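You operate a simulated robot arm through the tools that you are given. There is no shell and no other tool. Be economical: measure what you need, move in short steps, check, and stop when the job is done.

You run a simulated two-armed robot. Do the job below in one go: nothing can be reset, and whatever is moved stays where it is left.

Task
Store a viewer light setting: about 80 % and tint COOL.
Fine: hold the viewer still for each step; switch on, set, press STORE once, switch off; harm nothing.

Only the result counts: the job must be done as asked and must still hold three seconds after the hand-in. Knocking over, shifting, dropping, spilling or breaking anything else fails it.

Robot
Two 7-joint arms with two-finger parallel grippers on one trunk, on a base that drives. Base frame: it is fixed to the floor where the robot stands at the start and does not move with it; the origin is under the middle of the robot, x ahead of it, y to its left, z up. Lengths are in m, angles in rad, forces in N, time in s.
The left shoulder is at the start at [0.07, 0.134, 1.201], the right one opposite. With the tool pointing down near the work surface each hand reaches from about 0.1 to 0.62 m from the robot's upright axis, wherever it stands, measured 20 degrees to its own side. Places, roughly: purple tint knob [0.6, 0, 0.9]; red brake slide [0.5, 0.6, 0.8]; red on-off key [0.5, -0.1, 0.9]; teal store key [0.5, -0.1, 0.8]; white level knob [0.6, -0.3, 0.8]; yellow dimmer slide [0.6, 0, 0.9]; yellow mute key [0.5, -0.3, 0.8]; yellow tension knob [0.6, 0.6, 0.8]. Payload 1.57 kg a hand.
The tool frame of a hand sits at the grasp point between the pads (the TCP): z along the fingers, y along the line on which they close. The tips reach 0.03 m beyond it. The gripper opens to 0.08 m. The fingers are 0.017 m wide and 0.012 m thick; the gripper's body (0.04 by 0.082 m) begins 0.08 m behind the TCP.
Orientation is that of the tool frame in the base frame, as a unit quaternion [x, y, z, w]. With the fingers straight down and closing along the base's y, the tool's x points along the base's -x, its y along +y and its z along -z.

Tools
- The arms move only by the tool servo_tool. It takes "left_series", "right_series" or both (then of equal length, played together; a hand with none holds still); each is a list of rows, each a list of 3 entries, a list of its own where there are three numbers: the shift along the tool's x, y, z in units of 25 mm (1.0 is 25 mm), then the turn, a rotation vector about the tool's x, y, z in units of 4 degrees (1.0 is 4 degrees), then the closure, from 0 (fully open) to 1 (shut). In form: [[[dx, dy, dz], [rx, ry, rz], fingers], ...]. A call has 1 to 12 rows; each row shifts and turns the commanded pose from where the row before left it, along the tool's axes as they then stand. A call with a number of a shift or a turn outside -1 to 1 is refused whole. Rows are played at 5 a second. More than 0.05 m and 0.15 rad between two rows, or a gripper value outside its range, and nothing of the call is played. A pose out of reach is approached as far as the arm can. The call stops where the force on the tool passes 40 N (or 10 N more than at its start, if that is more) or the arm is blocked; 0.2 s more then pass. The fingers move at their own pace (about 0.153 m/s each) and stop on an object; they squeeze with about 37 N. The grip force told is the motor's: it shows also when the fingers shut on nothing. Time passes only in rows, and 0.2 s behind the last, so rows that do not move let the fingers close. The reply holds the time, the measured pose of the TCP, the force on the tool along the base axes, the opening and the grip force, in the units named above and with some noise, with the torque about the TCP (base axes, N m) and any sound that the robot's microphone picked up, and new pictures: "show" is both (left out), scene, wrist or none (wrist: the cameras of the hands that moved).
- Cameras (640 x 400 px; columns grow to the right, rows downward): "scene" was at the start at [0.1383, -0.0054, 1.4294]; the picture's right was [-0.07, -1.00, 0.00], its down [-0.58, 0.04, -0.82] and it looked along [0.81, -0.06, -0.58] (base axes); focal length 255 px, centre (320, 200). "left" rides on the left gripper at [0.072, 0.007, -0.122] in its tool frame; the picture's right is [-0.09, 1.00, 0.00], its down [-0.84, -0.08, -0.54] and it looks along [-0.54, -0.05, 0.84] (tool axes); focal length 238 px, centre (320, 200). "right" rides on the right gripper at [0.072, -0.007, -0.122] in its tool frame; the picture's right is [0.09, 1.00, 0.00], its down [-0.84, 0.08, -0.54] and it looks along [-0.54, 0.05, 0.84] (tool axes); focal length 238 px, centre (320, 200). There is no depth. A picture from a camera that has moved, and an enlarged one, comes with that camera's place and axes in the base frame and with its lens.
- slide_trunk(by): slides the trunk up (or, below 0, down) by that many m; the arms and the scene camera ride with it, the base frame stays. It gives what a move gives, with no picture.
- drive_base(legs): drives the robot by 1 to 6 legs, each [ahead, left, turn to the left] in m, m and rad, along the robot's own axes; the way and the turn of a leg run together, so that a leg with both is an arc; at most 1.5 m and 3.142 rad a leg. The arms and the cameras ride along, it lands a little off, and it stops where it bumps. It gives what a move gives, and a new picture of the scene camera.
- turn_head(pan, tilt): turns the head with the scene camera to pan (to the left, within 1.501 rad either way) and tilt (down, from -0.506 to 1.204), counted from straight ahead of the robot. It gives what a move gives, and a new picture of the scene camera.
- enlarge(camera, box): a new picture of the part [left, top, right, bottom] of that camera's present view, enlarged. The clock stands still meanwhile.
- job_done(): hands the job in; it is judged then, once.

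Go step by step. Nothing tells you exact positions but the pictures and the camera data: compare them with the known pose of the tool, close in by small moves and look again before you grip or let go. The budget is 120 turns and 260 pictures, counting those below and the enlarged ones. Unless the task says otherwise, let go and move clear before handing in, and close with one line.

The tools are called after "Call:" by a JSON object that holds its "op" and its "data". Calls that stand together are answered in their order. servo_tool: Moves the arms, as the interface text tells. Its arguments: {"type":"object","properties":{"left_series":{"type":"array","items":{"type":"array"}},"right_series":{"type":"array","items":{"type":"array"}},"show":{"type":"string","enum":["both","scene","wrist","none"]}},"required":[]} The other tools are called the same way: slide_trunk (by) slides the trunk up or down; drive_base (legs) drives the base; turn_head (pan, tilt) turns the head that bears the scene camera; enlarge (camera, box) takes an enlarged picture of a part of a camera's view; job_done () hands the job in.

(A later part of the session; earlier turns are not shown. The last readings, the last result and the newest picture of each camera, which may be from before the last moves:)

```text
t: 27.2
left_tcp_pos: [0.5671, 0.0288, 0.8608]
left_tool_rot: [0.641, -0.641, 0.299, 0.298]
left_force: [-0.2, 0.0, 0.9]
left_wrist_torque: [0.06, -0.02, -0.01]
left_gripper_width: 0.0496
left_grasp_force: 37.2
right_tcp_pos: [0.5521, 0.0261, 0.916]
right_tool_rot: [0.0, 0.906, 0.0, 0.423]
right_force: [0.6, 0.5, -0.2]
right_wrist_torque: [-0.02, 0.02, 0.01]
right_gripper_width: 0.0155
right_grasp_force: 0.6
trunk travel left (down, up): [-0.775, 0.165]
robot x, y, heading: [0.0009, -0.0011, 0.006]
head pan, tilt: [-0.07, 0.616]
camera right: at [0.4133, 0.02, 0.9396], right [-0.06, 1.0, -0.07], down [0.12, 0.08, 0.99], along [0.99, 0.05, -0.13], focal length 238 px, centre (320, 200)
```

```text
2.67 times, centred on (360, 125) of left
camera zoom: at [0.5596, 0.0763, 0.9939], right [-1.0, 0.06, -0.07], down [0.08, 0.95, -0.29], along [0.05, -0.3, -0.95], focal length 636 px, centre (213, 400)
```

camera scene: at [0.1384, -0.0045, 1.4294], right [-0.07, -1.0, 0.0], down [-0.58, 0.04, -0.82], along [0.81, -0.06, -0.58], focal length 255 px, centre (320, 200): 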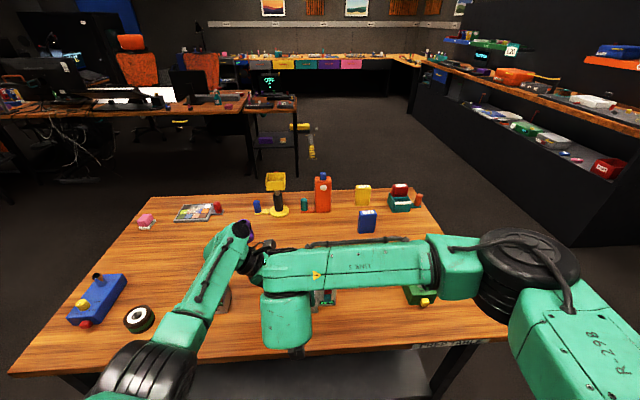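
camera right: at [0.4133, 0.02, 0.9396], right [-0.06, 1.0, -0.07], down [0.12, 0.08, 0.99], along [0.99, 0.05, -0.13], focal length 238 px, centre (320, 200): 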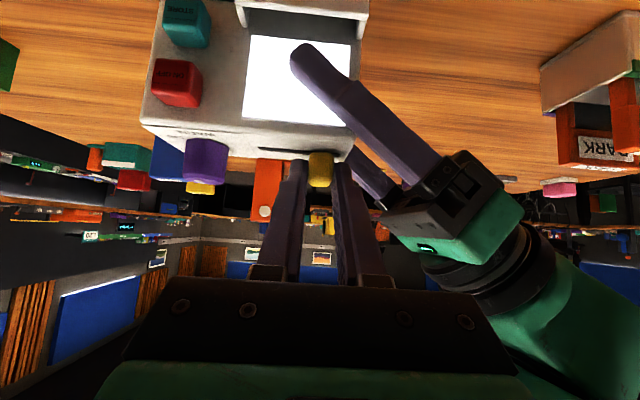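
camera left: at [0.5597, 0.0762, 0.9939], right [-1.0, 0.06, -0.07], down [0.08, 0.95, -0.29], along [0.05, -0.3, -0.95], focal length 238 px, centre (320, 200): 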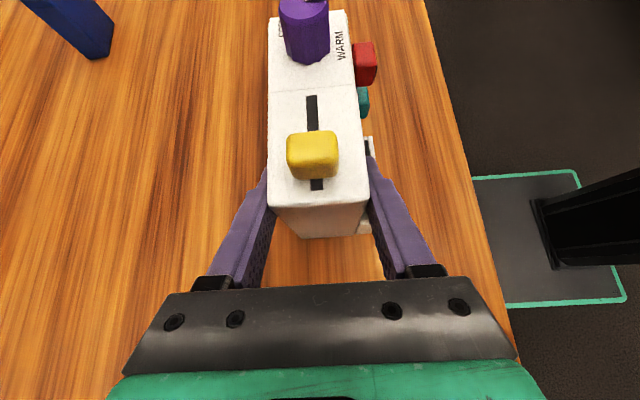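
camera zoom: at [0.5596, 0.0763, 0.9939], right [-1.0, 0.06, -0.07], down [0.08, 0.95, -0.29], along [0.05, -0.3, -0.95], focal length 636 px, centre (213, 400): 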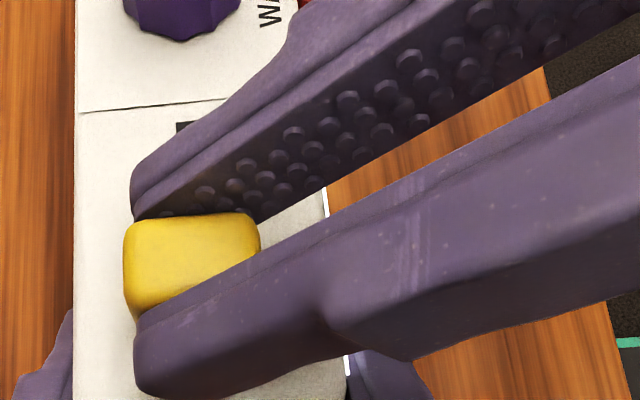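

The cap is caged between the pads with almost no squeeze. From the slot (y −0.019…0.037) I estimate 80 % near y≈−0.008, so I'll drag 30 mm to −y first and read the display.

Call:
{"op": "servo_tool", "data": {"right_series": [[[0, -0.3, 0], [0, 0, 0], 0.82], [[0, -0.3, 0], [0, 0, 0], 0.82], [[0, -0.3, 0], [0, 0, 0], 0.82], [[0, -0.3, 0], [0, 0, 0], 0.82], [[0, 0, 0], [0, 0, 0], 0.82]], "show": "both"}}

Call:
{"op": "enlarge", "data": {"camera": "left", "box": [240, 50, 480, 200]}}

```text
t: 28.4
left_tcp_pos: [0.5678, 0.029, 0.86]
left_tool_rot: [0.641, -0.641, 0.299, 0.299]
left_force: [0.4, -1.8, -0.2]
left_wrist_torque: [-0.08, 0.02, -0.01]
left_gripper_width: 0.0496
left_grasp_force: 36.7
right_tcp_pos: [0.5508, -0.0036, 0.9167]
right_tool_rot: [0.001, 0.906, 0.0, 0.423]
right_force: [-0.2, 1.4, 0.5]
right_wrist_torque: [-0.01, -0.03, -0.01]
right_gripper_width: 0.0154
right_grasp_force: 0.2
trunk travel left (down, up): [-0.775, 0.165]
robot x, y, heading: [0.0007, 0.001, 0.001]
head pan, tilt: [-0.07, 0.616]
camera scene: at [0.1383, -0.0055, 1.4294], right [-0.07, -1.0, 0.0], down [-0.58, 0.04, -0.82], along [0.81, -0.06, -0.58], focal length 255 px, centre (320, 200)
camera right: at [0.4125, -0.0101, 0.9391], right [-0.06, 1.0, -0.07], down [0.12, 0.08, 0.99], along [0.99, 0.05, -0.13], focal length 238 px, centre (320, 200)
```

scene: 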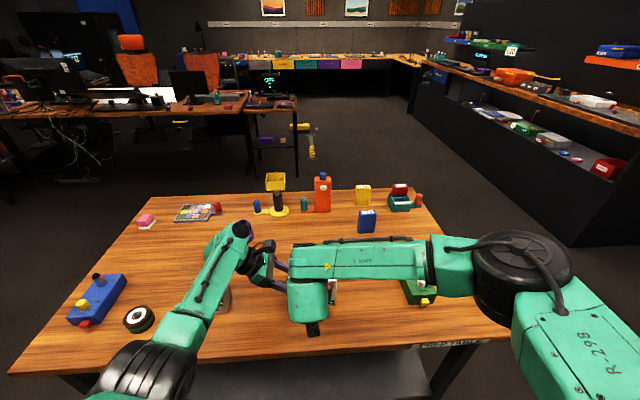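
right: 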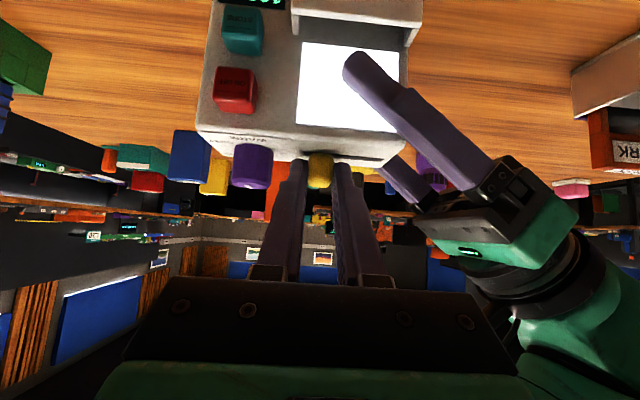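

```text
2.67 times, centred on (360, 125) of left
camera zoom: at [0.5596, 0.0762, 0.9939], right [-1.0, 0.06, -0.07], down [0.08, 0.95, -0.29], along [0.05, -0.3, -0.95], focal length 636 px, centre (213, 400)
```

zoom: 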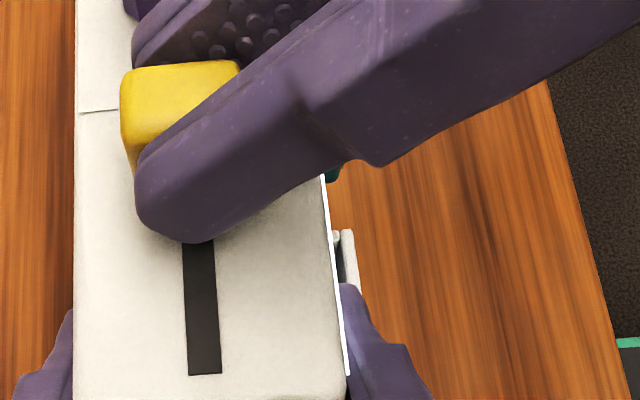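

The cap moved along. A strip of the display shows at the top of the right view, so I'll enlarge it.

Call:
{"op": "enlarge", "data": {"camera": "right", "box": [200, 0, 300, 60]}}

```text
6.40 times, centred on (250, 30) of right
camera zoom: at [0.4125, -0.0101, 0.9391], right [-0.06, 1.0, -0.07], down [0.12, 0.08, 0.99], along [0.99, 0.05, -0.13], focal length 1525 px, centre (768, 1288)
```

zoom: 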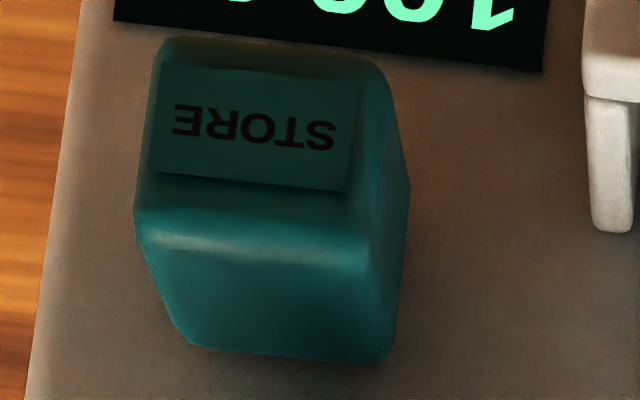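

The strip, read upside down, shows "100 %", so the travel is about 40 mm. I'll move back 7.5 mm.

Call:
{"op": "servo_tool", "data": {"right_series": [[[0, 0.15, 0], [0, 0, 0], 0.82], [[0, 0.15, 0], [0, 0, 0], 0.82], [[0, 0, 0], [0, 0, 0], 0.82]], "show": "none"}}

Call:
{"op": "enlarge", "data": {"camera": "right", "box": [180, 0, 280, 60]}}

```text
t: 29.2
left_tcp_pos: [0.5666, 0.0286, 0.8605]
left_tool_rot: [0.641, -0.641, 0.299, 0.298]
left_force: [-1.2, -0.3, 1.4]
left_wrist_torque: [-0.06, -0.03, 0.02]
left_gripper_width: 0.0499
left_grasp_force: 37.2
right_tcp_pos: [0.551, 0.0044, 0.9144]
right_tool_rot: [0.001, 0.906, 0.0, 0.423]
right_force: [0.8, 0.1, -1.0]
right_wrist_torque: [-0.02, 0.0, -0.02]
right_gripper_width: 0.0157
right_grasp_force: 15.6
trunk travel left (down, up): [-0.775, 0.165]
robot x, y, heading: [-0.0004, -0.0012, 0.002]
head pan, tilt: [-0.07, 0.616]
```

```text
6.40 times, centred on (230, 30) of right
camera zoom: at [0.4123, -0.0017, 0.9388], right [-0.06, 1.0, -0.07], down [0.12, 0.08, 0.99], along [0.99, 0.05, -0.13], focal length 1525 px, centre (896, 1288)
```

zoom: 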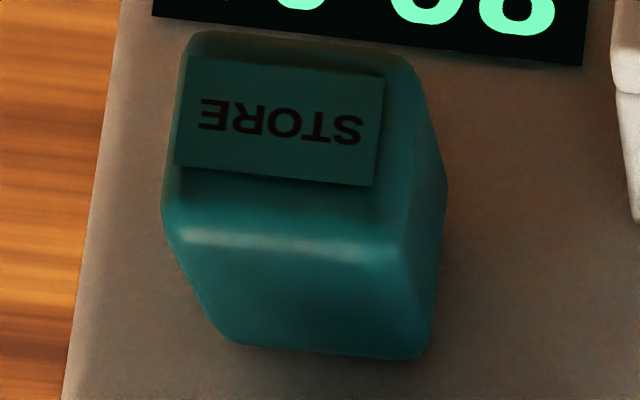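

It reads 8-something. I'll open symmetrically, retreat and read it properly.

Call:
{"op": "servo_tool", "data": {"right_series": [[[0, 0, 0], [0, 0, 0], 0.7], [[0, 0, 0], [0, 0, 0], 0.5], [[0, 0, -0.8], [0, 0, 0], 0.5], [[0, 0, -0.8], [0, 0, 0], 0.5], [[0, 0, -0.8], [0, 0, 0], 0.5], [[0, 0, -0.8], [0, 0, 0], 0.5]], "show": "wrist"}}

Call:
{"op": "enlarge", "data": {"camera": "right", "box": [190, 0, 310, 75]}}

```text
t: 30.6
left_tcp_pos: [0.5664, 0.0292, 0.8599]
left_tool_rot: [-0.641, 0.641, -0.299, -0.298]
left_force: [-0.5, 0.8, 0.6]
left_wrist_torque: [0.13, 0.03, 0.03]
left_gripper_width: 0.0497
left_grasp_force: 37.2
right_tcp_pos: [0.4872, 0.0053, 0.9685]
right_tool_rot: [0.0, 0.906, 0.0, 0.423]
right_force: [-0.6, -0.1, -0.5]
right_wrist_torque: [-0.02, -0.01, 0.02]
right_gripper_width: 0.0402
right_grasp_force: 0.0
trunk travel left (down, up): [-0.775, 0.165]
robot x, y, heading: [0.0004, 0.0024, 0.004]
head pan, tilt: [-0.07, 0.616]
camera right: at [0.3492, -0.0009, 0.9911], right [-0.06, 1.0, -0.07], down [0.12, 0.08, 0.99], along [0.99, 0.05, -0.13], focal length 238 px, centre (320, 200)
```

right: 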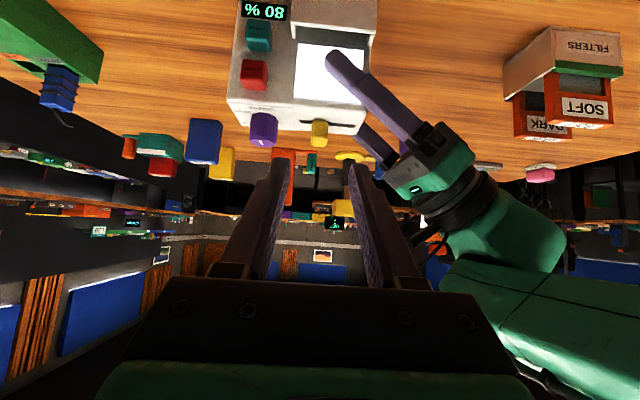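

```text
5.33 times, centred on (250, 38) of right
camera zoom: at [0.3492, -0.0009, 0.9911], right [-0.06, 1.0, -0.07], down [0.12, 0.08, 0.99], along [0.99, 0.05, -0.13], focal length 1271 px, centre (693, 1067)
```

zoom: 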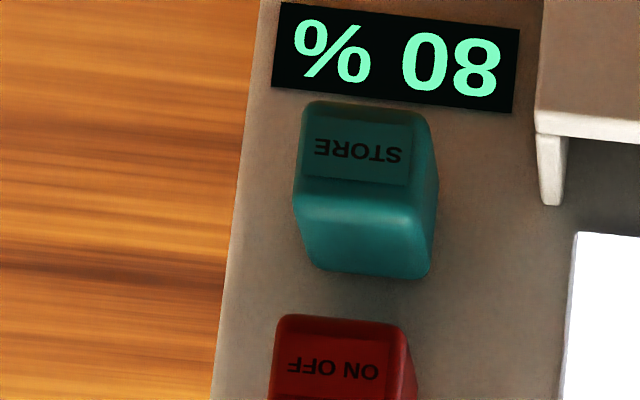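

The display reads exactly 80 %. Next comes the tint knob (top at about 0.565, −0.049, 0.911). I'll bring the right hand upright above it.

Call:
{"op": "servo_tool", "data": {"right_series": [[[-0.433, -0.72, -0.137], [0, 0, 0], 0.5], [[-0.433, -0.72, -0.137], [0, 0, 0], 0.5], [[-0.433, -0.72, -0.137], [0, 0, 0], 0.5], [[0, 0, 0], [0, 1, 0], 0.5], [[0, 0, 0], [0, 1, 0], 0.5], [[0, 0, 0], [0, 1, 0], 0.5], [[0, 0, 0], [0, 1, 0], 0.5], [[0, 0, 0], [0, 1, 0], 0.5], [[0, 0, 0], [0, 1, 0], 0.5], [[0, 0, 0], [0, 1, 0], 0.5], [[0, 0, 0], [0, 1, 0], 0.5], [[0, 0, 0], [0, 1, 0], 0.5]], "show": "none"}}

Call:
{"op": "servo_tool", "data": {"right_series": [[[0, 0, 0], [0, 1, 0], 0.5], [[0, 0, 0], [0, 1, 0], 0.5], [[0, 0, 0], [0, 1, 0], 0.5], [[0, 0, 0], [0, 0.5, 0], 0.5], [[-0.65, 0, 0], [0, 0, 0], 0.5], [[-0.65, 0, 0], [0, 0, 0], 0.5], [[-0.65, 0, 0], [0, 0, 0], 0.5], [[-0.65, 0, 0], [0, 0, 0], 0.5]], "show": "both"}}

Call:
{"op": "enlarge", "data": {"camera": "left", "box": [240, 0, 480, 150]}}

```text
t: 33.2
left_tcp_pos: [0.568, 0.0297, 0.8602]
left_tool_rot: [0.641, -0.64, 0.299, 0.299]
left_force: [1.5, 1.2, 1.1]
left_wrist_torque: [-0.05, -0.02, -0.01]
left_gripper_width: 0.0496
left_grasp_force: 37.1
right_tcp_pos: [0.5021, -0.0506, 0.9989]
right_tool_rot: [0.0, 0.993, 0.001, 0.122]
right_force: [0.6, -0.5, 0.2]
right_wrist_torque: [-0.01, -0.03, -0.02]
right_gripper_width: 0.04
right_grasp_force: 0.1
trunk travel left (down, up): [-0.775, 0.165]
robot x, y, heading: [0.0017, -0.002, 0.001]
head pan, tilt: [-0.07, 0.616]
```

```text
t: 35.0
left_tcp_pos: [0.567, 0.0295, 0.8609]
left_tool_rot: [0.641, -0.641, 0.299, 0.298]
left_force: [-1.2, 1.0, 0.4]
left_wrist_torque: [0.12, 0.05, 0.02]
left_gripper_width: 0.0495
left_grasp_force: 37.1
right_tcp_pos: [0.5672, -0.05, 1.0003]
right_tool_rot: [0.0, 1.0, -0.001, 0.001]
right_force: [0.1, -0.3, 0.4]
right_wrist_torque: [-0.01, -0.02, 0.0]
right_gripper_width: 0.0398
right_grasp_force: 0.0
trunk travel left (down, up): [-0.775, 0.165]
robot x, y, heading: [-0.0012, 0.0022, 0.0]
head pan, tilt: [-0.07, 0.616]
camera scene: at [0.1384, -0.0049, 1.4294], right [-0.07, -1.0, 0.0], down [-0.58, 0.04, -0.82], along [0.81, -0.06, -0.58], focal length 255 px, centre (320, 200)
camera right: at [0.4966, -0.056, 1.1214], right [-0.09, 1.0, 0.0], down [0.84, 0.08, 0.54], along [0.54, 0.05, -0.84], focal length 238 px, centre (320, 200)
```

scene: 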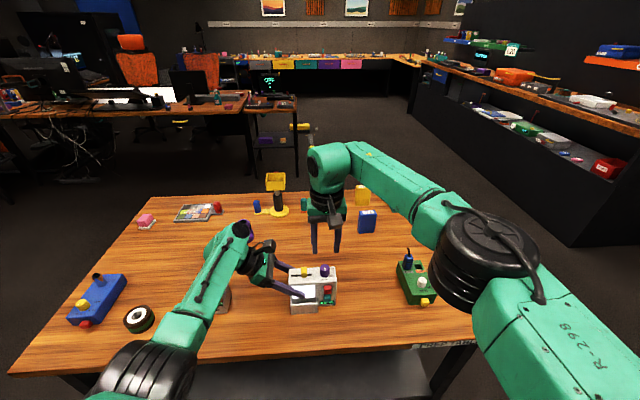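
right: 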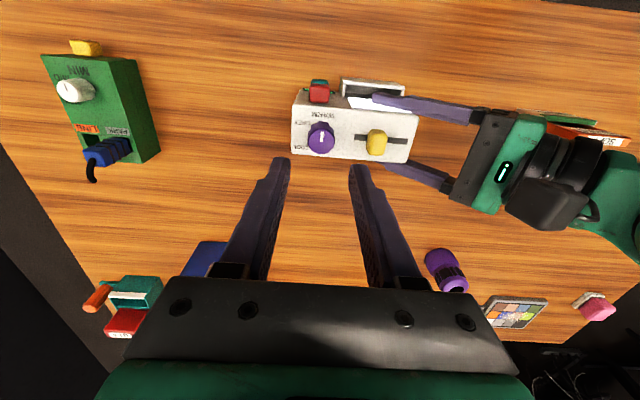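

```text
2.67 times, centred on (360, 75) of left
camera zoom: at [0.5597, 0.0765, 0.9939], right [-1.0, 0.06, -0.07], down [0.08, 0.95, -0.29], along [0.05, -0.3, -0.95], focal length 636 px, centre (213, 533)
```

zoom: 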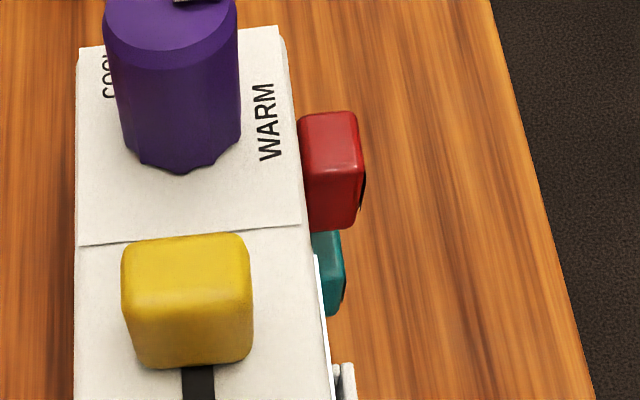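

The right camera now has a fine top view of the labels.

Call:
{"op": "enlarge", "data": {"camera": "right", "box": [280, 90, 360, 170]}}

```text
5.00 times, centred on (320, 130) of right
camera zoom: at [0.4966, -0.056, 1.1214], right [-0.09, 1.0, 0.0], down [0.84, 0.08, 0.54], along [0.54, 0.05, -0.84], focal length 1192 px, centre (320, 550)
```

zoom: 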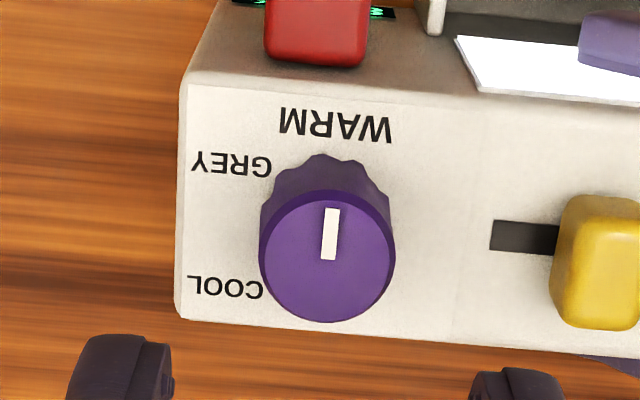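

The knob is directly under the TCP. I'll lower the fingers around it, to tips about 5 mm above the box top.

Call:
{"op": "servo_tool", "data": {"right_series": [[[0, 0.04, 0.8], [0, 0, 0], 0.5], [[0, 0, 0.8], [0, 0, 0], 0.5], [[0, 0, 0.8], [0, 0, 0], 0.5]], "show": "wrist"}}

Call:
{"op": "enlarge", "data": {"camera": "left", "box": [240, 0, 480, 150]}}

Call:
{"op": "enlarge", "data": {"camera": "scene", "box": [260, 225, 380, 305]}}

```text
t: 35.8
left_tcp_pos: [0.5667, 0.0296, 0.8603]
left_tool_rot: [0.641, -0.641, 0.299, 0.299]
left_force: [-0.7, -0.4, 0.5]
left_wrist_torque: [-0.04, -0.03, -0.04]
left_gripper_width: 0.0494
left_grasp_force: 36.5
right_tcp_pos: [0.5665, -0.048, 0.9395]
right_tool_rot: [0.0, 1.0, 0.0, 0.0]
right_force: [0.4, -0.2, -0.2]
right_wrist_torque: [0.01, 0.0, 0.0]
right_gripper_width: 0.04
right_grasp_force: 0.1
trunk travel left (down, up): [-0.775, 0.165]
robot x, y, heading: [-0.0001, -0.0005, 0.001]
head pan, tilt: [-0.07, 0.616]
camera right: at [0.4963, -0.0555, 1.0618], right [-0.09, 1.0, 0.0], down [0.84, 0.08, 0.54], along [0.54, 0.05, -0.84], focal length 238 px, centre (320, 200)
```

right: 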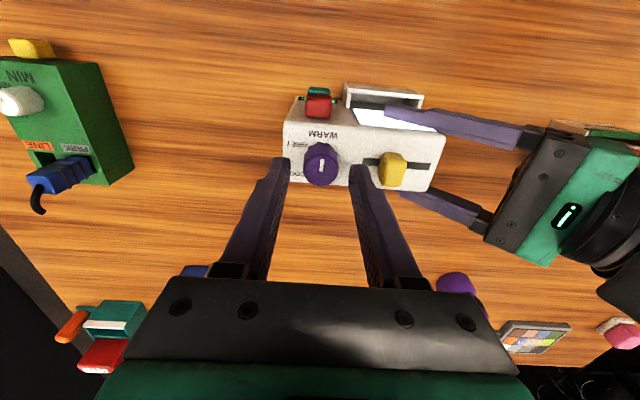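

```text
2.67 times, centred on (360, 75) of left
camera zoom: at [0.5596, 0.0763, 0.9939], right [-1.0, 0.06, -0.07], down [0.08, 0.95, -0.29], along [0.05, -0.3, -0.95], focal length 636 px, centre (213, 533)
```

zoom: 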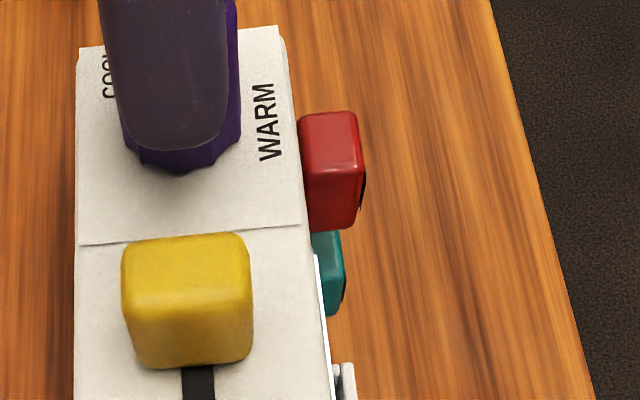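

```text
5.00 times, centred on (320, 265) of scene
camera zoom: at [0.1383, -0.0053, 1.4294], right [-0.07, -1.0, 0.0], down [-0.58, 0.04, -0.82], along [0.81, -0.06, -0.58], focal length 1276 px, centre (320, -125)
```

zoom: 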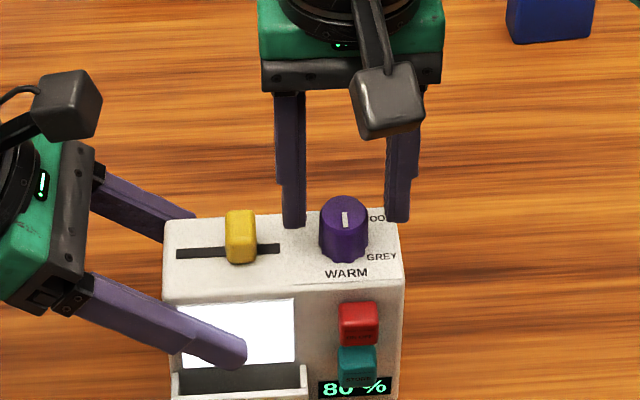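

Well centred, and the display is visible from the scene camera. I'll descend 19 mm and grip the knob.

Call:
{"op": "servo_tool", "data": {"right_series": [[[0, 0, 0.4], [0, 0, 0], 0.5], [[0, 0, 0.34], [0, 0, 0], 0.5], [[0, 0, 0], [0, 0, 0], 0.6], [[0, 0, 0], [0, 0, 0], 0.66], [[0, 0, 0], [0, 0, 0], 0.72], [[0, 0, 0], [0, 0, 0], 0.75]], "show": "none"}}

Call:
{"op": "enlarge", "data": {"camera": "scene", "box": [260, 225, 380, 305]}}

```text
t: 37.2
left_tcp_pos: [0.5678, 0.029, 0.8605]
left_tool_rot: [-0.641, 0.641, -0.299, -0.299]
left_force: [-0.7, -4.1, 1.3]
left_wrist_torque: [0.59, 0.02, -0.06]
left_gripper_width: 0.0496
left_grasp_force: 36.4
right_tcp_pos: [0.5674, -0.0481, 0.921]
right_tool_rot: [0.0, 1.0, 0.0, 0.0]
right_force: [-0.1, 4.1, -0.4]
right_wrist_torque: [-0.38, -0.09, -0.01]
right_gripper_width: 0.0236
right_grasp_force: 35.7
trunk travel left (down, up): [-0.775, 0.165]
robot x, y, heading: [-0.0016, -0.0052, 0.003]
head pan, tilt: [-0.07, 0.616]
```

```text
5.00 times, centred on (320, 265) of scene
camera zoom: at [0.1385, -0.0053, 1.4293], right [-0.07, -1.0, 0.0], down [-0.58, 0.04, -0.82], along [0.81, -0.06, -0.58], focal length 1276 px, centre (320, -125)
```

zoom: 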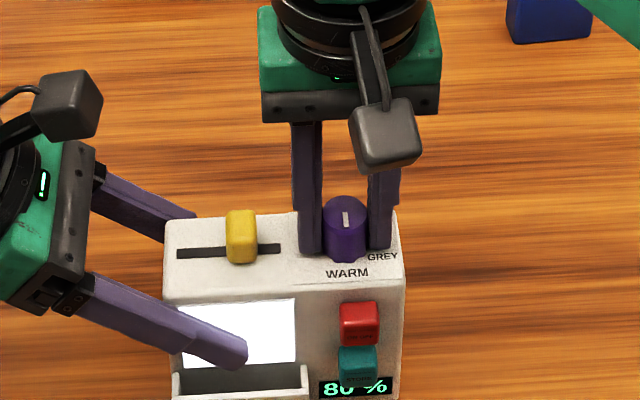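

Gripped. I'll relieve the slight side force and turn 16° counter-clockwise (−z of tool) as a test.

Call:
{"op": "servo_tool", "data": {"right_series": [[[0, 0.03, 0], [0, 0, 0], 0.75], [[0, 0, 0], [0, 0, -1], 0.75], [[0, 0, 0], [0, 0, -1], 0.75], [[0, 0, 0], [0, 0, -1], 0.75], [[0, 0, 0], [0, 0, -1], 0.75]], "show": "none"}}

Call:
{"op": "enlarge", "data": {"camera": "scene", "box": [260, 225, 380, 305]}}

```text
t: 38.4
left_tcp_pos: [0.5679, 0.0291, 0.8609]
left_tool_rot: [0.641, -0.64, 0.299, 0.298]
left_force: [1.2, 4.2, 0.0]
left_wrist_torque: [-0.83, -0.46, 0.15]
left_gripper_width: 0.0494
left_grasp_force: 37.3
right_tcp_pos: [0.5673, -0.0486, 0.92]
right_tool_rot: [-0.138, 0.99, 0.001, 0.0]
right_force: [-0.1, -5.1, 2.7]
right_wrist_torque: [0.25, 0.48, 0.0]
right_gripper_width: 0.0236
right_grasp_force: 35.9
trunk travel left (down, up): [-0.775, 0.165]
robot x, y, heading: [0.0015, -0.0014, 0.001]
head pan, tilt: [-0.07, 0.616]
```

```text
5.00 times, centred on (320, 265) of scene
camera zoom: at [0.1382, -0.0056, 1.4294], right [-0.07, -1.0, 0.0], down [-0.58, 0.04, -0.82], along [0.81, -0.06, -0.58], focal length 1276 px, centre (320, -125)
```

zoom: 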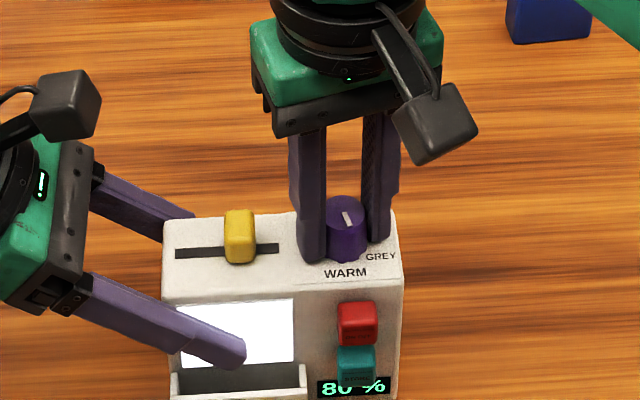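

The knob turns with the grip. I'll continue 28° with a tiny relief of the side force.

Call:
{"op": "servo_tool", "data": {"right_series": [[[0, -0.016, 0], [0, 0, 0], 0.75], [[0, 0, 0], [0, 0, -1], 0.75], [[0, 0, 0], [0, 0, -1], 0.75], [[0, 0, 0], [0, 0, -1], 0.75], [[0, 0, 0], [0, 0, -1], 0.75], [[0, 0, 0], [0, 0, -1], 0.75], [[0, 0, 0], [0, 0, -1], 0.75], [[0, 0, 0], [0, 0, -1], 0.75]], "show": "none"}}

Call:
{"op": "enlarge", "data": {"camera": "scene", "box": [260, 225, 380, 305]}}

```text
t: 40.2
left_tcp_pos: [0.5673, 0.0293, 0.8616]
left_tool_rot: [0.641, -0.641, 0.298, 0.298]
left_force: [2.8, 12.3, 0.0]
left_wrist_torque: [-0.63, 0.03, 0.18]
left_gripper_width: 0.0497
left_grasp_force: 37.1
right_tcp_pos: [0.5671, -0.0484, 0.9207]
right_tool_rot: [-0.138, 0.99, 0.0, 0.001]
right_force: [-0.1, -12.3, 9.1]
right_wrist_torque: [0.11, 0.05, -0.01]
right_gripper_width: 0.0236
right_grasp_force: 35.7
right hand out of reach, approached as far as the arm can: row 2, 3, 4, 5, 6, 7, 8
trunk travel left (down, up): [-0.775, 0.165]
robot x, y, heading: [0.0015, -0.001, -0.003]
head pan, tilt: [-0.07, 0.616]
```

```text
5.00 times, centred on (320, 265) of scene
camera zoom: at [0.1378, -0.0054, 1.4295], right [-0.07, -1.0, 0.0], down [-0.58, 0.04, -0.82], along [0.81, -0.06, -0.58], focal length 1276 px, centre (320, -125)
```

zoom: 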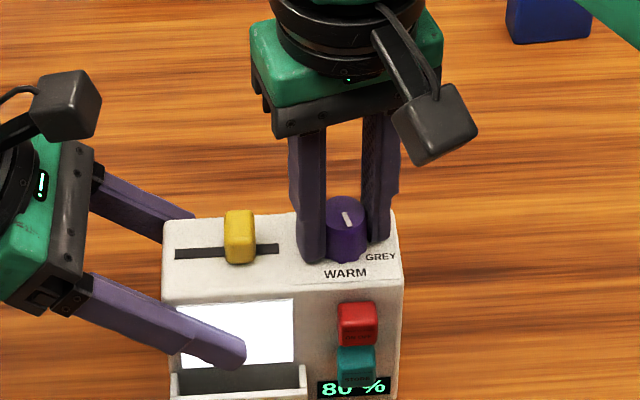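

The wrist limit is at this yaw, so I must work in strokes from a positive yaw down to here. I'll open, rotate the open fingers back around the knob, and regrip.

Call:
{"op": "servo_tool", "data": {"right_series": [[[0, 0, 0], [0, 0, 0], 0.65], [[0, 0, 0], [0, 0, 0], 0.5], [[0, 0, 0], [0, 0, 0], 0.5]], "show": "none"}}

Call:
{"op": "enlarge", "data": {"camera": "scene", "box": [260, 225, 380, 305]}}

```text
t: 41.0
left_tcp_pos: [0.5677, 0.0292, 0.8598]
left_tool_rot: [0.641, -0.641, 0.299, 0.298]
left_force: [0.0, -0.8, 0.0]
left_wrist_torque: [0.06, -0.01, 0.04]
left_gripper_width: 0.0494
left_grasp_force: 37.0
right_tcp_pos: [0.5663, -0.0469, 0.919]
right_tool_rot: [-0.14, 0.99, 0.0, 0.0]
right_force: [-0.1, 0.1, -1.0]
right_wrist_torque: [0.0, 0.01, 0.02]
right_gripper_width: 0.04
right_grasp_force: 0.1
trunk travel left (down, up): [-0.775, 0.165]
robot x, y, heading: [-0.002, 0.0016, -0.001]
head pan, tilt: [-0.07, 0.616]
```

```text
5.00 times, centred on (320, 265) of scene
camera zoom: at [0.1384, -0.0055, 1.4293], right [-0.07, -1.0, 0.0], down [-0.58, 0.04, -0.82], along [0.81, -0.06, -0.58], focal length 1276 px, centre (320, -125)
```

zoom: 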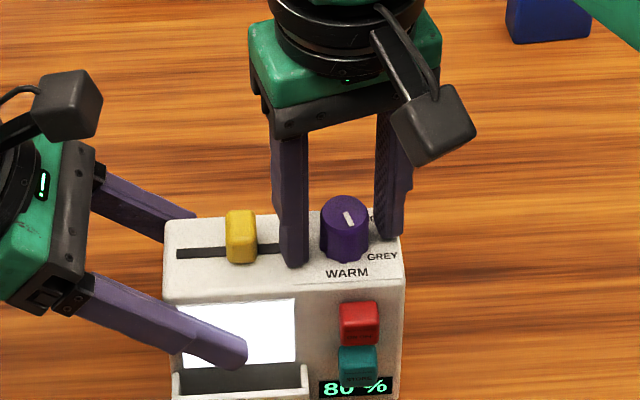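

Released cleanly and the viewer has not shifted. I'll rotate the open gripper +64° around the knob.

Call:
{"op": "servo_tool", "data": {"right_series": [[[-0.02, -0.02, -0.07], [0, 0, 1], 0.5], [[0, 0, 0], [0, 0, 1], 0.5], [[0, 0, 0], [0, 0, 1], 0.5], [[0, 0, 0], [0, 0, 1], 0.5], [[0, 0, 0], [0, 0, 1], 0.5], [[0, 0, 0], [0, 0, 1], 0.5], [[0, 0, 0], [0, 0, 1], 0.5], [[0, 0, 0], [0, 0, 1], 0.5], [[0, 0, 0], [0, 0, 1], 0.5], [[0, 0, 0], [0, 0, 1], 0.5], [[0, 0, 0], [0, 0, 1], 0.5], [[0, 0, 0], [0, 0, 1], 0.5]], "show": "none"}}

Call:
{"op": "servo_tool", "data": {"right_series": [[[0, 0, 0], [0, 0, 1], 0.5], [[0, 0, 0], [0, 0, 1], 0.5], [[0, 0, 0], [0, 0, 1], 0.5], [[0, 0, 0], [0, 0, 1], 0.5]], "show": "wrist"}}

Call:
{"op": "enlarge", "data": {"camera": "scene", "box": [260, 225, 380, 305]}}

Call:
{"op": "enlarge", "data": {"camera": "left", "box": [200, 0, 440, 150]}}

```text
t: 43.6
left_tcp_pos: [0.5691, 0.0292, 0.8613]
left_tool_rot: [-0.64, 0.641, -0.299, -0.299]
left_force: [0.0, -0.6, -0.1]
left_wrist_torque: [0.13, -0.03, 0.01]
left_gripper_width: 0.0497
left_grasp_force: 36.5
right_tcp_pos: [0.5666, -0.0493, 0.9219]
right_tool_rot: [0.276, 0.961, 0.0, 0.001]
right_force: [0.4, 0.0, 0.3]
right_wrist_torque: [-0.03, 0.02, 0.01]
right_gripper_width: 0.0402
right_grasp_force: 0.0
trunk travel left (down, up): [-0.775, 0.165]
robot x, y, heading: [0.0002, 0.0002, 0.001]
head pan, tilt: [-0.07, 0.616]
```

```text
t: 44.6
left_tcp_pos: [0.568, 0.0283, 0.86]
left_tool_rot: [-0.641, 0.641, -0.3, -0.299]
left_force: [0.1, -0.1, 0.7]
left_wrist_torque: [0.13, -0.06, 0.01]
left_gripper_width: 0.0495
left_grasp_force: 37.1
right_tcp_pos: [0.5665, -0.0487, 0.9228]
right_tool_rot: [0.408, 0.913, 0.0, 0.0]
right_force: [-0.8, -0.3, 0.3]
right_wrist_torque: [0.0, 0.01, -0.03]
right_gripper_width: 0.0401
right_grasp_force: 0.0
trunk travel left (down, up): [-0.775, 0.165]
robot x, y, heading: [-0.0004, -0.0013, -0.003]
head pan, tilt: [-0.07, 0.616]
camera right: at [0.516, 0.0002, 1.0444], right [0.68, 0.73, 0.0], down [0.62, -0.57, 0.54], along [0.4, -0.37, -0.84], focal length 238 px, centre (320, 200)
```

right: 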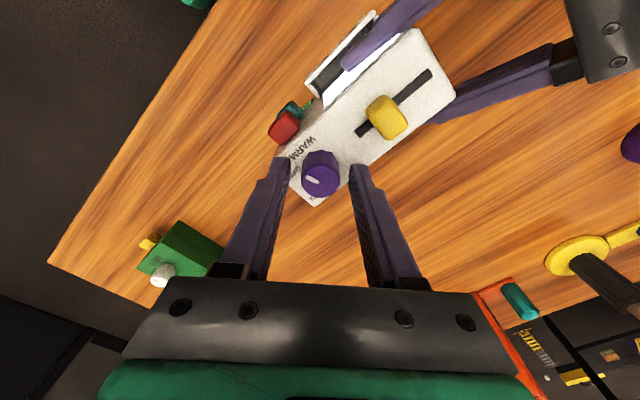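

```text
5.00 times, centred on (320, 265) of scene
camera zoom: at [0.1384, -0.0055, 1.4294], right [-0.07, -1.0, 0.0], down [-0.58, 0.04, -0.82], along [0.81, -0.06, -0.58], focal length 1276 px, centre (320, -125)
```

zoom: 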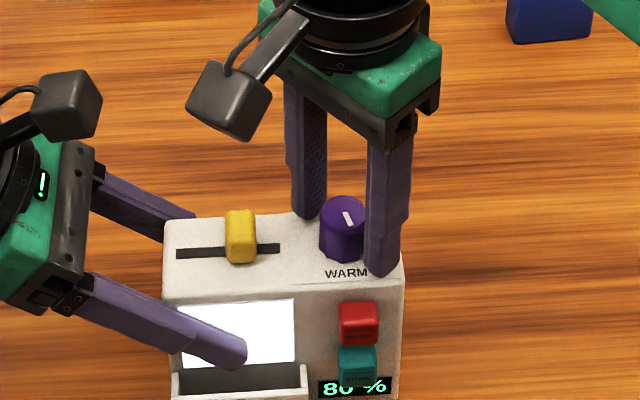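

```text
2.67 times, centred on (320, 75) of left
camera zoom: at [0.5596, 0.0762, 0.9939], right [-1.0, 0.06, -0.07], down [0.08, 0.95, -0.29], along [0.05, -0.3, -0.95], focal length 636 px, centre (320, 533)
```

zoom: 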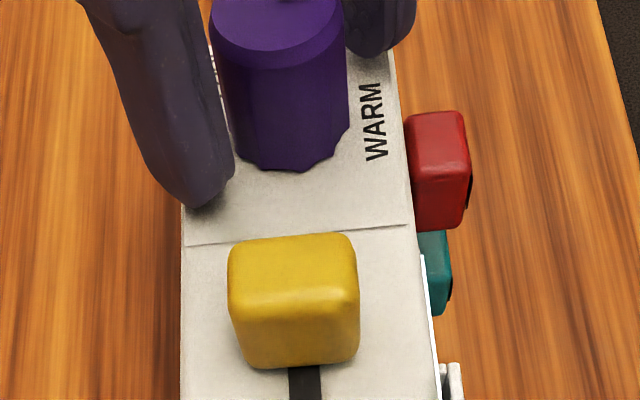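

The gripper is centred at yaw +48°. I'll close on the knob and check the side forces.

Call:
{"op": "servo_tool", "data": {"right_series": [[[0, 0, 0], [0, 0, 0], 0.6], [[0, 0, 0], [0, 0, 0], 0.66], [[0, 0, 0], [0, 0, 0], 0.7], [[0, 0, 0], [0, 0, 0], 0.72], [[0, 0, 0], [0, 0, 0], 0.72]], "show": "none"}}

```text
t: 45.8
left_tcp_pos: [0.5676, 0.029, 0.86]
left_tool_rot: [0.641, -0.641, 0.299, 0.299]
left_force: [-1.7, -1.4, 1.6]
left_wrist_torque: [0.49, -0.34, -0.21]
left_gripper_width: 0.0495
left_grasp_force: 37.0
right_tcp_pos: [0.5689, -0.0488, 0.9228]
right_tool_rot: [0.408, 0.913, 0.001, 0.0]
right_force: [2.8, 1.7, -0.5]
right_wrist_torque: [-0.22, 0.18, -0.02]
right_gripper_width: 0.0234
right_grasp_force: 35.4
trunk travel left (down, up): [-0.775, 0.165]
robot x, y, heading: [0.0004, -0.0042, 0.0]
head pan, tilt: [-0.07, 0.616]
```

The side force is a small 3 N. I'll relieve it and turn −44°.

Call:
{"op": "servo_tool", "data": {"right_series": [[[0, 0.015, 0], [0, 0, 0], 0.72], [[0, 0, 0], [0, 0, -1], 0.72], [[0, 0, 0], [0, 0, -1], 0.72], [[0, 0, 0], [0, 0, -1], 0.72], [[0, 0, 0], [0, 0, -1], 0.72], [[0, 0, 0], [0, 0, -1], 0.72], [[0, 0, 0], [0, 0, -1], 0.72], [[0, 0, 0], [0, 0, -1], 0.72], [[0, 0, 0], [0, 0, -1], 0.72], [[0, 0, 0], [0, 0, -1], 0.72], [[0, 0, 0], [0, 0, -1], 0.72], [[0, 0, 0], [0, 0, -1], 0.72]], "show": "none"}}

Call:
{"op": "enlarge", "data": {"camera": "scene", "box": [260, 225, 380, 305]}}

```text
t: 48.4
left_tcp_pos: [0.5672, 0.0291, 0.8599]
left_tool_rot: [-0.641, 0.641, -0.298, -0.299]
left_force: [0.8, -1.9, -5.0]
left_wrist_torque: [0.69, 0.05, 0.26]
left_gripper_width: 0.0495
left_grasp_force: 36.9
right_tcp_pos: [0.5677, -0.048, 0.9234]
right_tool_rot: [0.035, 0.999, -0.001, 0.0]
right_force: [1.4, 0.8, 15.8]
right_wrist_torque: [-0.31, -0.18, 0.02]
right_gripper_width: 0.0234
right_grasp_force: 35.1
trunk travel left (down, up): [-0.775, 0.165]
robot x, y, heading: [0.0013, 0.001, 0.004]
head pan, tilt: [-0.07, 0.616]
```

```text
5.00 times, centred on (320, 265) of scene
camera zoom: at [0.1374, -0.0051, 1.4295], right [-0.07, -1.0, 0.0], down [-0.58, 0.04, -0.82], along [0.81, -0.06, -0.58], focal length 1276 px, centre (320, -125)
```

zoom: 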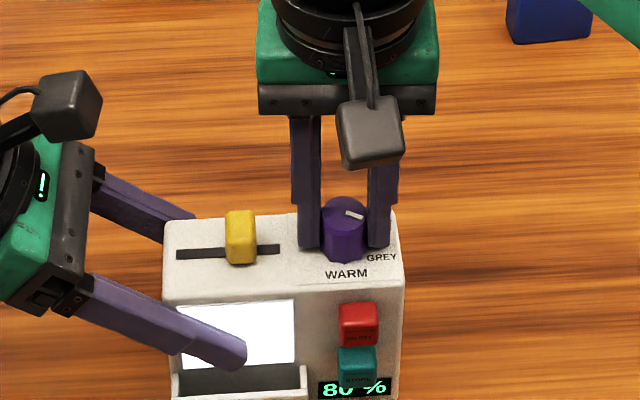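

The knob is near GREY now. I'll relieve the downward push slightly and turn 16° more, to the wrist limit.

Call:
{"op": "servo_tool", "data": {"right_series": [[[0, 0, -0.03], [0, 0, 0], 0.72], [[0, 0, 0], [0, 0, -1], 0.72], [[0, 0, 0], [0, 0, -1], 0.72], [[0, 0, 0], [0, 0, -1], 0.72], [[0, 0, 0], [0, 0, -1], 0.72], [[0, 0, 0], [0, 0, 0], 0.65], [[0, 0, 0], [0, 0, 0], 0.5], [[0, 0, 0], [0, 0, 0], 0.5]], "show": "wrist"}}

Call:
{"op": "enlarge", "data": {"camera": "scene", "box": [260, 225, 380, 305]}}

```text
t: 50.2
left_tcp_pos: [0.568, 0.0298, 0.8606]
left_tool_rot: [-0.64, 0.641, -0.298, -0.3]
left_force: [-0.7, 2.1, 3.1]
left_wrist_torque: [0.31, 0.18, -0.06]
left_gripper_width: 0.0497
left_grasp_force: 37.4
right_tcp_pos: [0.5675, -0.0476, 0.9245]
right_tool_rot: [-0.104, 0.995, 0.0, 0.0]
right_force: [-0.4, 0.5, -1.4]
right_wrist_torque: [0.0, 0.0, -0.01]
right_gripper_width: 0.0401
right_grasp_force: 0.1
trunk travel left (down, up): [-0.775, 0.165]
robot x, y, heading: [0.0028, 0.0028, 0.001]
head pan, tilt: [-0.07, 0.616]
camera right: at [0.4992, -0.0688, 1.045], right [-0.3, 0.96, 0.0], down [0.8, 0.25, 0.54], along [0.52, 0.16, -0.84], focal length 238 px, centre (320, 200)
```

right: 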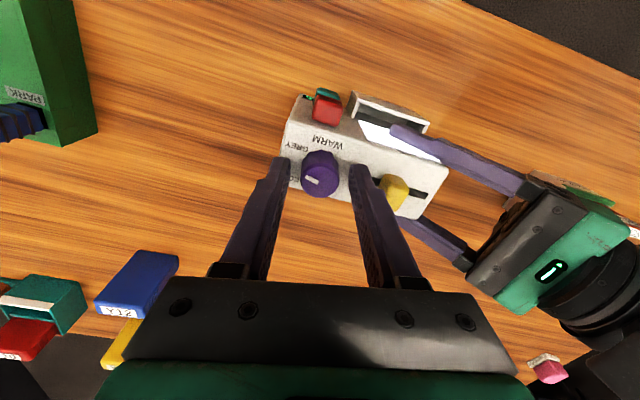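

```text
5.00 times, centred on (320, 265) of scene
camera zoom: at [0.1378, -0.005, 1.4294], right [-0.07, -1.0, 0.0], down [-0.58, 0.04, -0.82], along [0.81, -0.06, -0.58], focal length 1276 px, centre (320, -125)
```

zoom: 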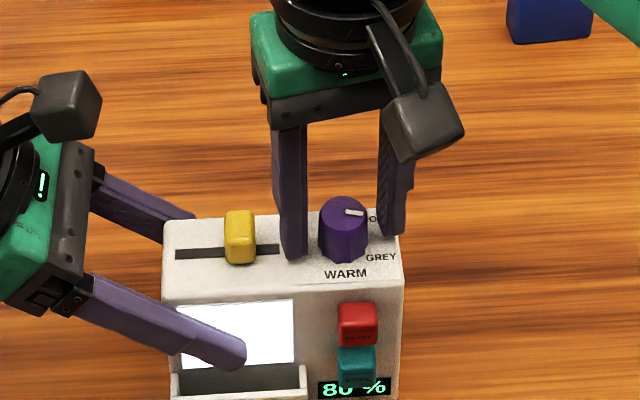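

The pointer is at about 80°. One more stroke: rotate the open fingers back +60°.

Call:
{"op": "servo_tool", "data": {"right_series": [[[0, 0, 0.06], [0, 0, 1], 0.5], [[0, 0, 0], [0, 0, 1], 0.5], [[0, 0, 0], [0, 0, 1], 0.5], [[0, 0, 0], [0, 0, 1], 0.5], [[0, 0, 0], [0, 0, 1], 0.5], [[0, 0, 0], [0, 0, 1], 0.5], [[0, 0, 0], [0, 0, 1], 0.5], [[0, 0, 0], [0, 0, 1], 0.5], [[0, 0, 0], [0, 0, 1], 0.5], [[0, 0, 0], [0, 0, 1], 0.5], [[0, 0, 0], [0, 0, 1], 0.5], [[0, 0, 0], [0, 0, 1], 0.5]], "show": "none"}}

Call:
{"op": "servo_tool", "data": {"right_series": [[[0, 0, 0], [0, 0, 1], 0.5], [[0, 0, 0], [0, 0, 1], 0.5], [[0, 0, 0], [0, 0, 1], 0.5], [[0, 0, 0], [0, 0, 0], 0.6], [[0, 0, 0], [0, 0, 0], 0.66], [[0, 0, 0], [0, 0, 0], 0.7], [[0, 0, 0], [0, 0, 0], 0.72]], "show": "wrist"}}

```text
t: 52.8
left_tcp_pos: [0.5681, 0.0285, 0.8602]
left_tool_rot: [0.641, -0.641, 0.299, 0.299]
left_force: [0.2, -0.1, -0.1]
left_wrist_torque: [0.08, 0.0, -0.02]
left_gripper_width: 0.0496
left_grasp_force: 37.3
right_tcp_pos: [0.5682, -0.0489, 0.9214]
right_tool_rot: [0.312, 0.95, 0.0, -0.001]
right_force: [-0.1, -0.4, -0.4]
right_wrist_torque: [-0.03, -0.01, 0.03]
right_gripper_width: 0.04
right_grasp_force: 0.1
trunk travel left (down, up): [-0.775, 0.165]
robot x, y, heading: [-0.0027, 0.0027, -0.001]
head pan, tilt: [-0.07, 0.616]
```

```text
t: 54.4
left_tcp_pos: [0.567, 0.0282, 0.8602]
left_tool_rot: [0.641, -0.641, 0.299, 0.299]
left_force: [-2.1, -1.9, -0.7]
left_wrist_torque: [0.47, -0.31, -0.11]
left_gripper_width: 0.0496
left_grasp_force: 36.6
right_tcp_pos: [0.5679, -0.0485, 0.9211]
right_tool_rot: [0.407, 0.914, 0.0, 0.0]
right_force: [1.5, 2.1, -0.2]
right_wrist_torque: [-0.3, 0.25, 0.01]
right_gripper_width: 0.0237
right_grasp_force: 35.8
trunk travel left (down, up): [-0.775, 0.165]
robot x, y, heading: [0.001, -0.0022, -0.002]
head pan, tilt: [-0.07, 0.616]
camera right: at [0.5162, 0.0004, 1.0431], right [0.68, 0.73, 0.0], down [0.62, -0.57, 0.54], along [0.4, -0.37, -0.84], focal length 238 px, centre (320, 200)
```

right: 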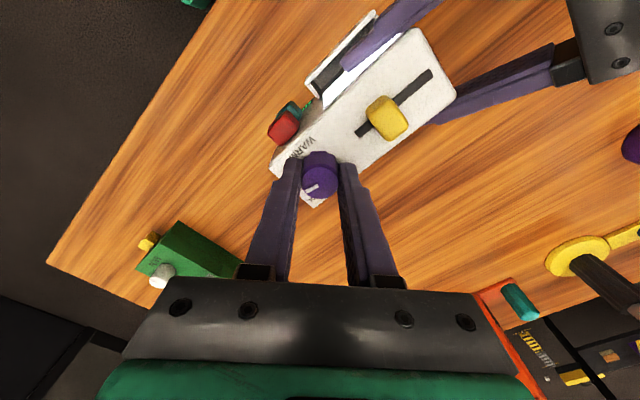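

Gripped again. I'll turn −36° and check, watching torque for an end stop.

Call:
{"op": "servo_tool", "data": {"right_series": [[[0, 0.015, 0], [0, 0, 0], 0.72], [[0, 0, 0], [0, 0, -1], 0.72], [[0, 0, 0], [0, 0, -1], 0.72], [[0, 0, 0], [0, 0, -1], 0.72], [[0, 0, 0], [0, 0, -1], 0.72], [[0, 0, 0], [0, 0, -1], 0.72], [[0, 0, 0], [0, 0, -1], 0.72], [[0, 0, 0], [0, 0, -1], 0.72], [[0, 0, -0.02], [0, 0, -1], 0.72], [[0, 0, 0], [0, 0, -1], 0.72]], "show": "wrist"}}

Call:
{"op": "enlarge", "data": {"camera": "scene", "box": [260, 225, 380, 305]}}

Call:
{"op": "enlarge", "data": {"camera": "right", "box": [265, 100, 385, 220]}}

```text
t: 56.6
left_tcp_pos: [0.5676, 0.0292, 0.8611]
left_tool_rot: [0.641, -0.64, 0.3, 0.3]
left_force: [-1.6, 0.8, 1.6]
left_wrist_torque: [0.27, -0.25, -0.16]
left_gripper_width: 0.0497
left_grasp_force: 37.5
right_tcp_pos: [0.5693, -0.048, 0.9206]
right_tool_rot: [0.105, 0.995, 0.0, 0.0]
right_force: [1.6, -0.6, -1.2]
right_wrist_torque: [-0.45, 0.1, 0.03]
right_gripper_width: 0.0234
right_grasp_force: 36.1
trunk travel left (down, up): [-0.775, 0.165]
robot x, y, heading: [0.002, -0.0008, -0.005]
head pan, tilt: [-0.07, 0.616]
camera right: at [0.4977, -0.04, 1.0432], right [0.12, 0.99, 0.0], down [0.83, -0.1, 0.54], along [0.54, -0.06, -0.84], focal length 238 px, centre (320, 200)
```

right: 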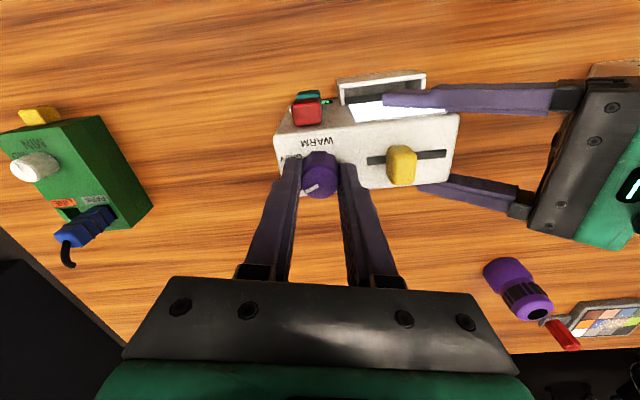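

```text
5.00 times, centred on (320, 265) of scene
camera zoom: at [0.1389, -0.0054, 1.4293], right [-0.07, -1.0, 0.0], down [-0.58, 0.04, -0.82], along [0.81, -0.06, -0.58], focal length 1276 px, centre (320, -125)
```

zoom: 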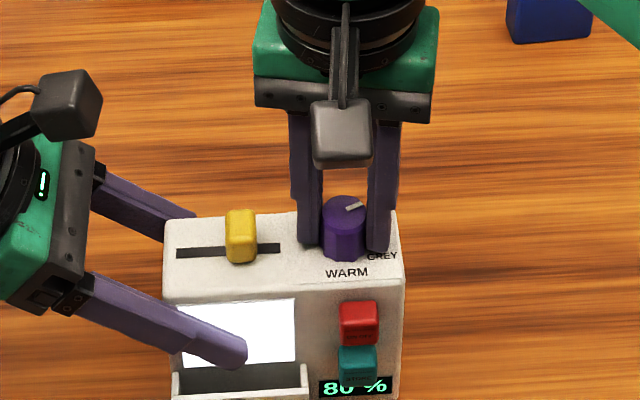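

```text
3.33 times, centred on (325, 160) of right
camera zoom: at [0.4977, -0.04, 1.0432], right [0.12, 0.99, 0.0], down [0.83, -0.1, 0.54], along [0.54, -0.06, -0.84], focal length 794 px, centre (303, 333)
```

zoom: 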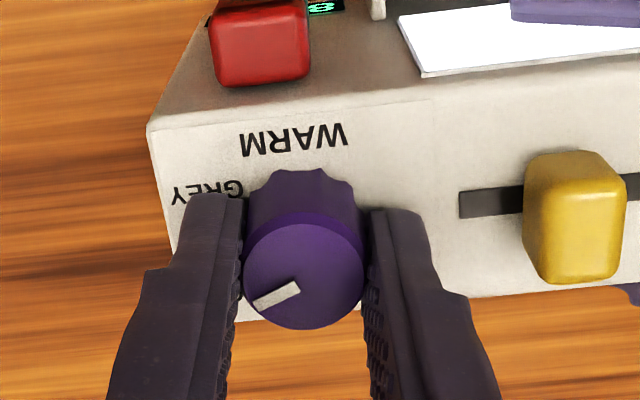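

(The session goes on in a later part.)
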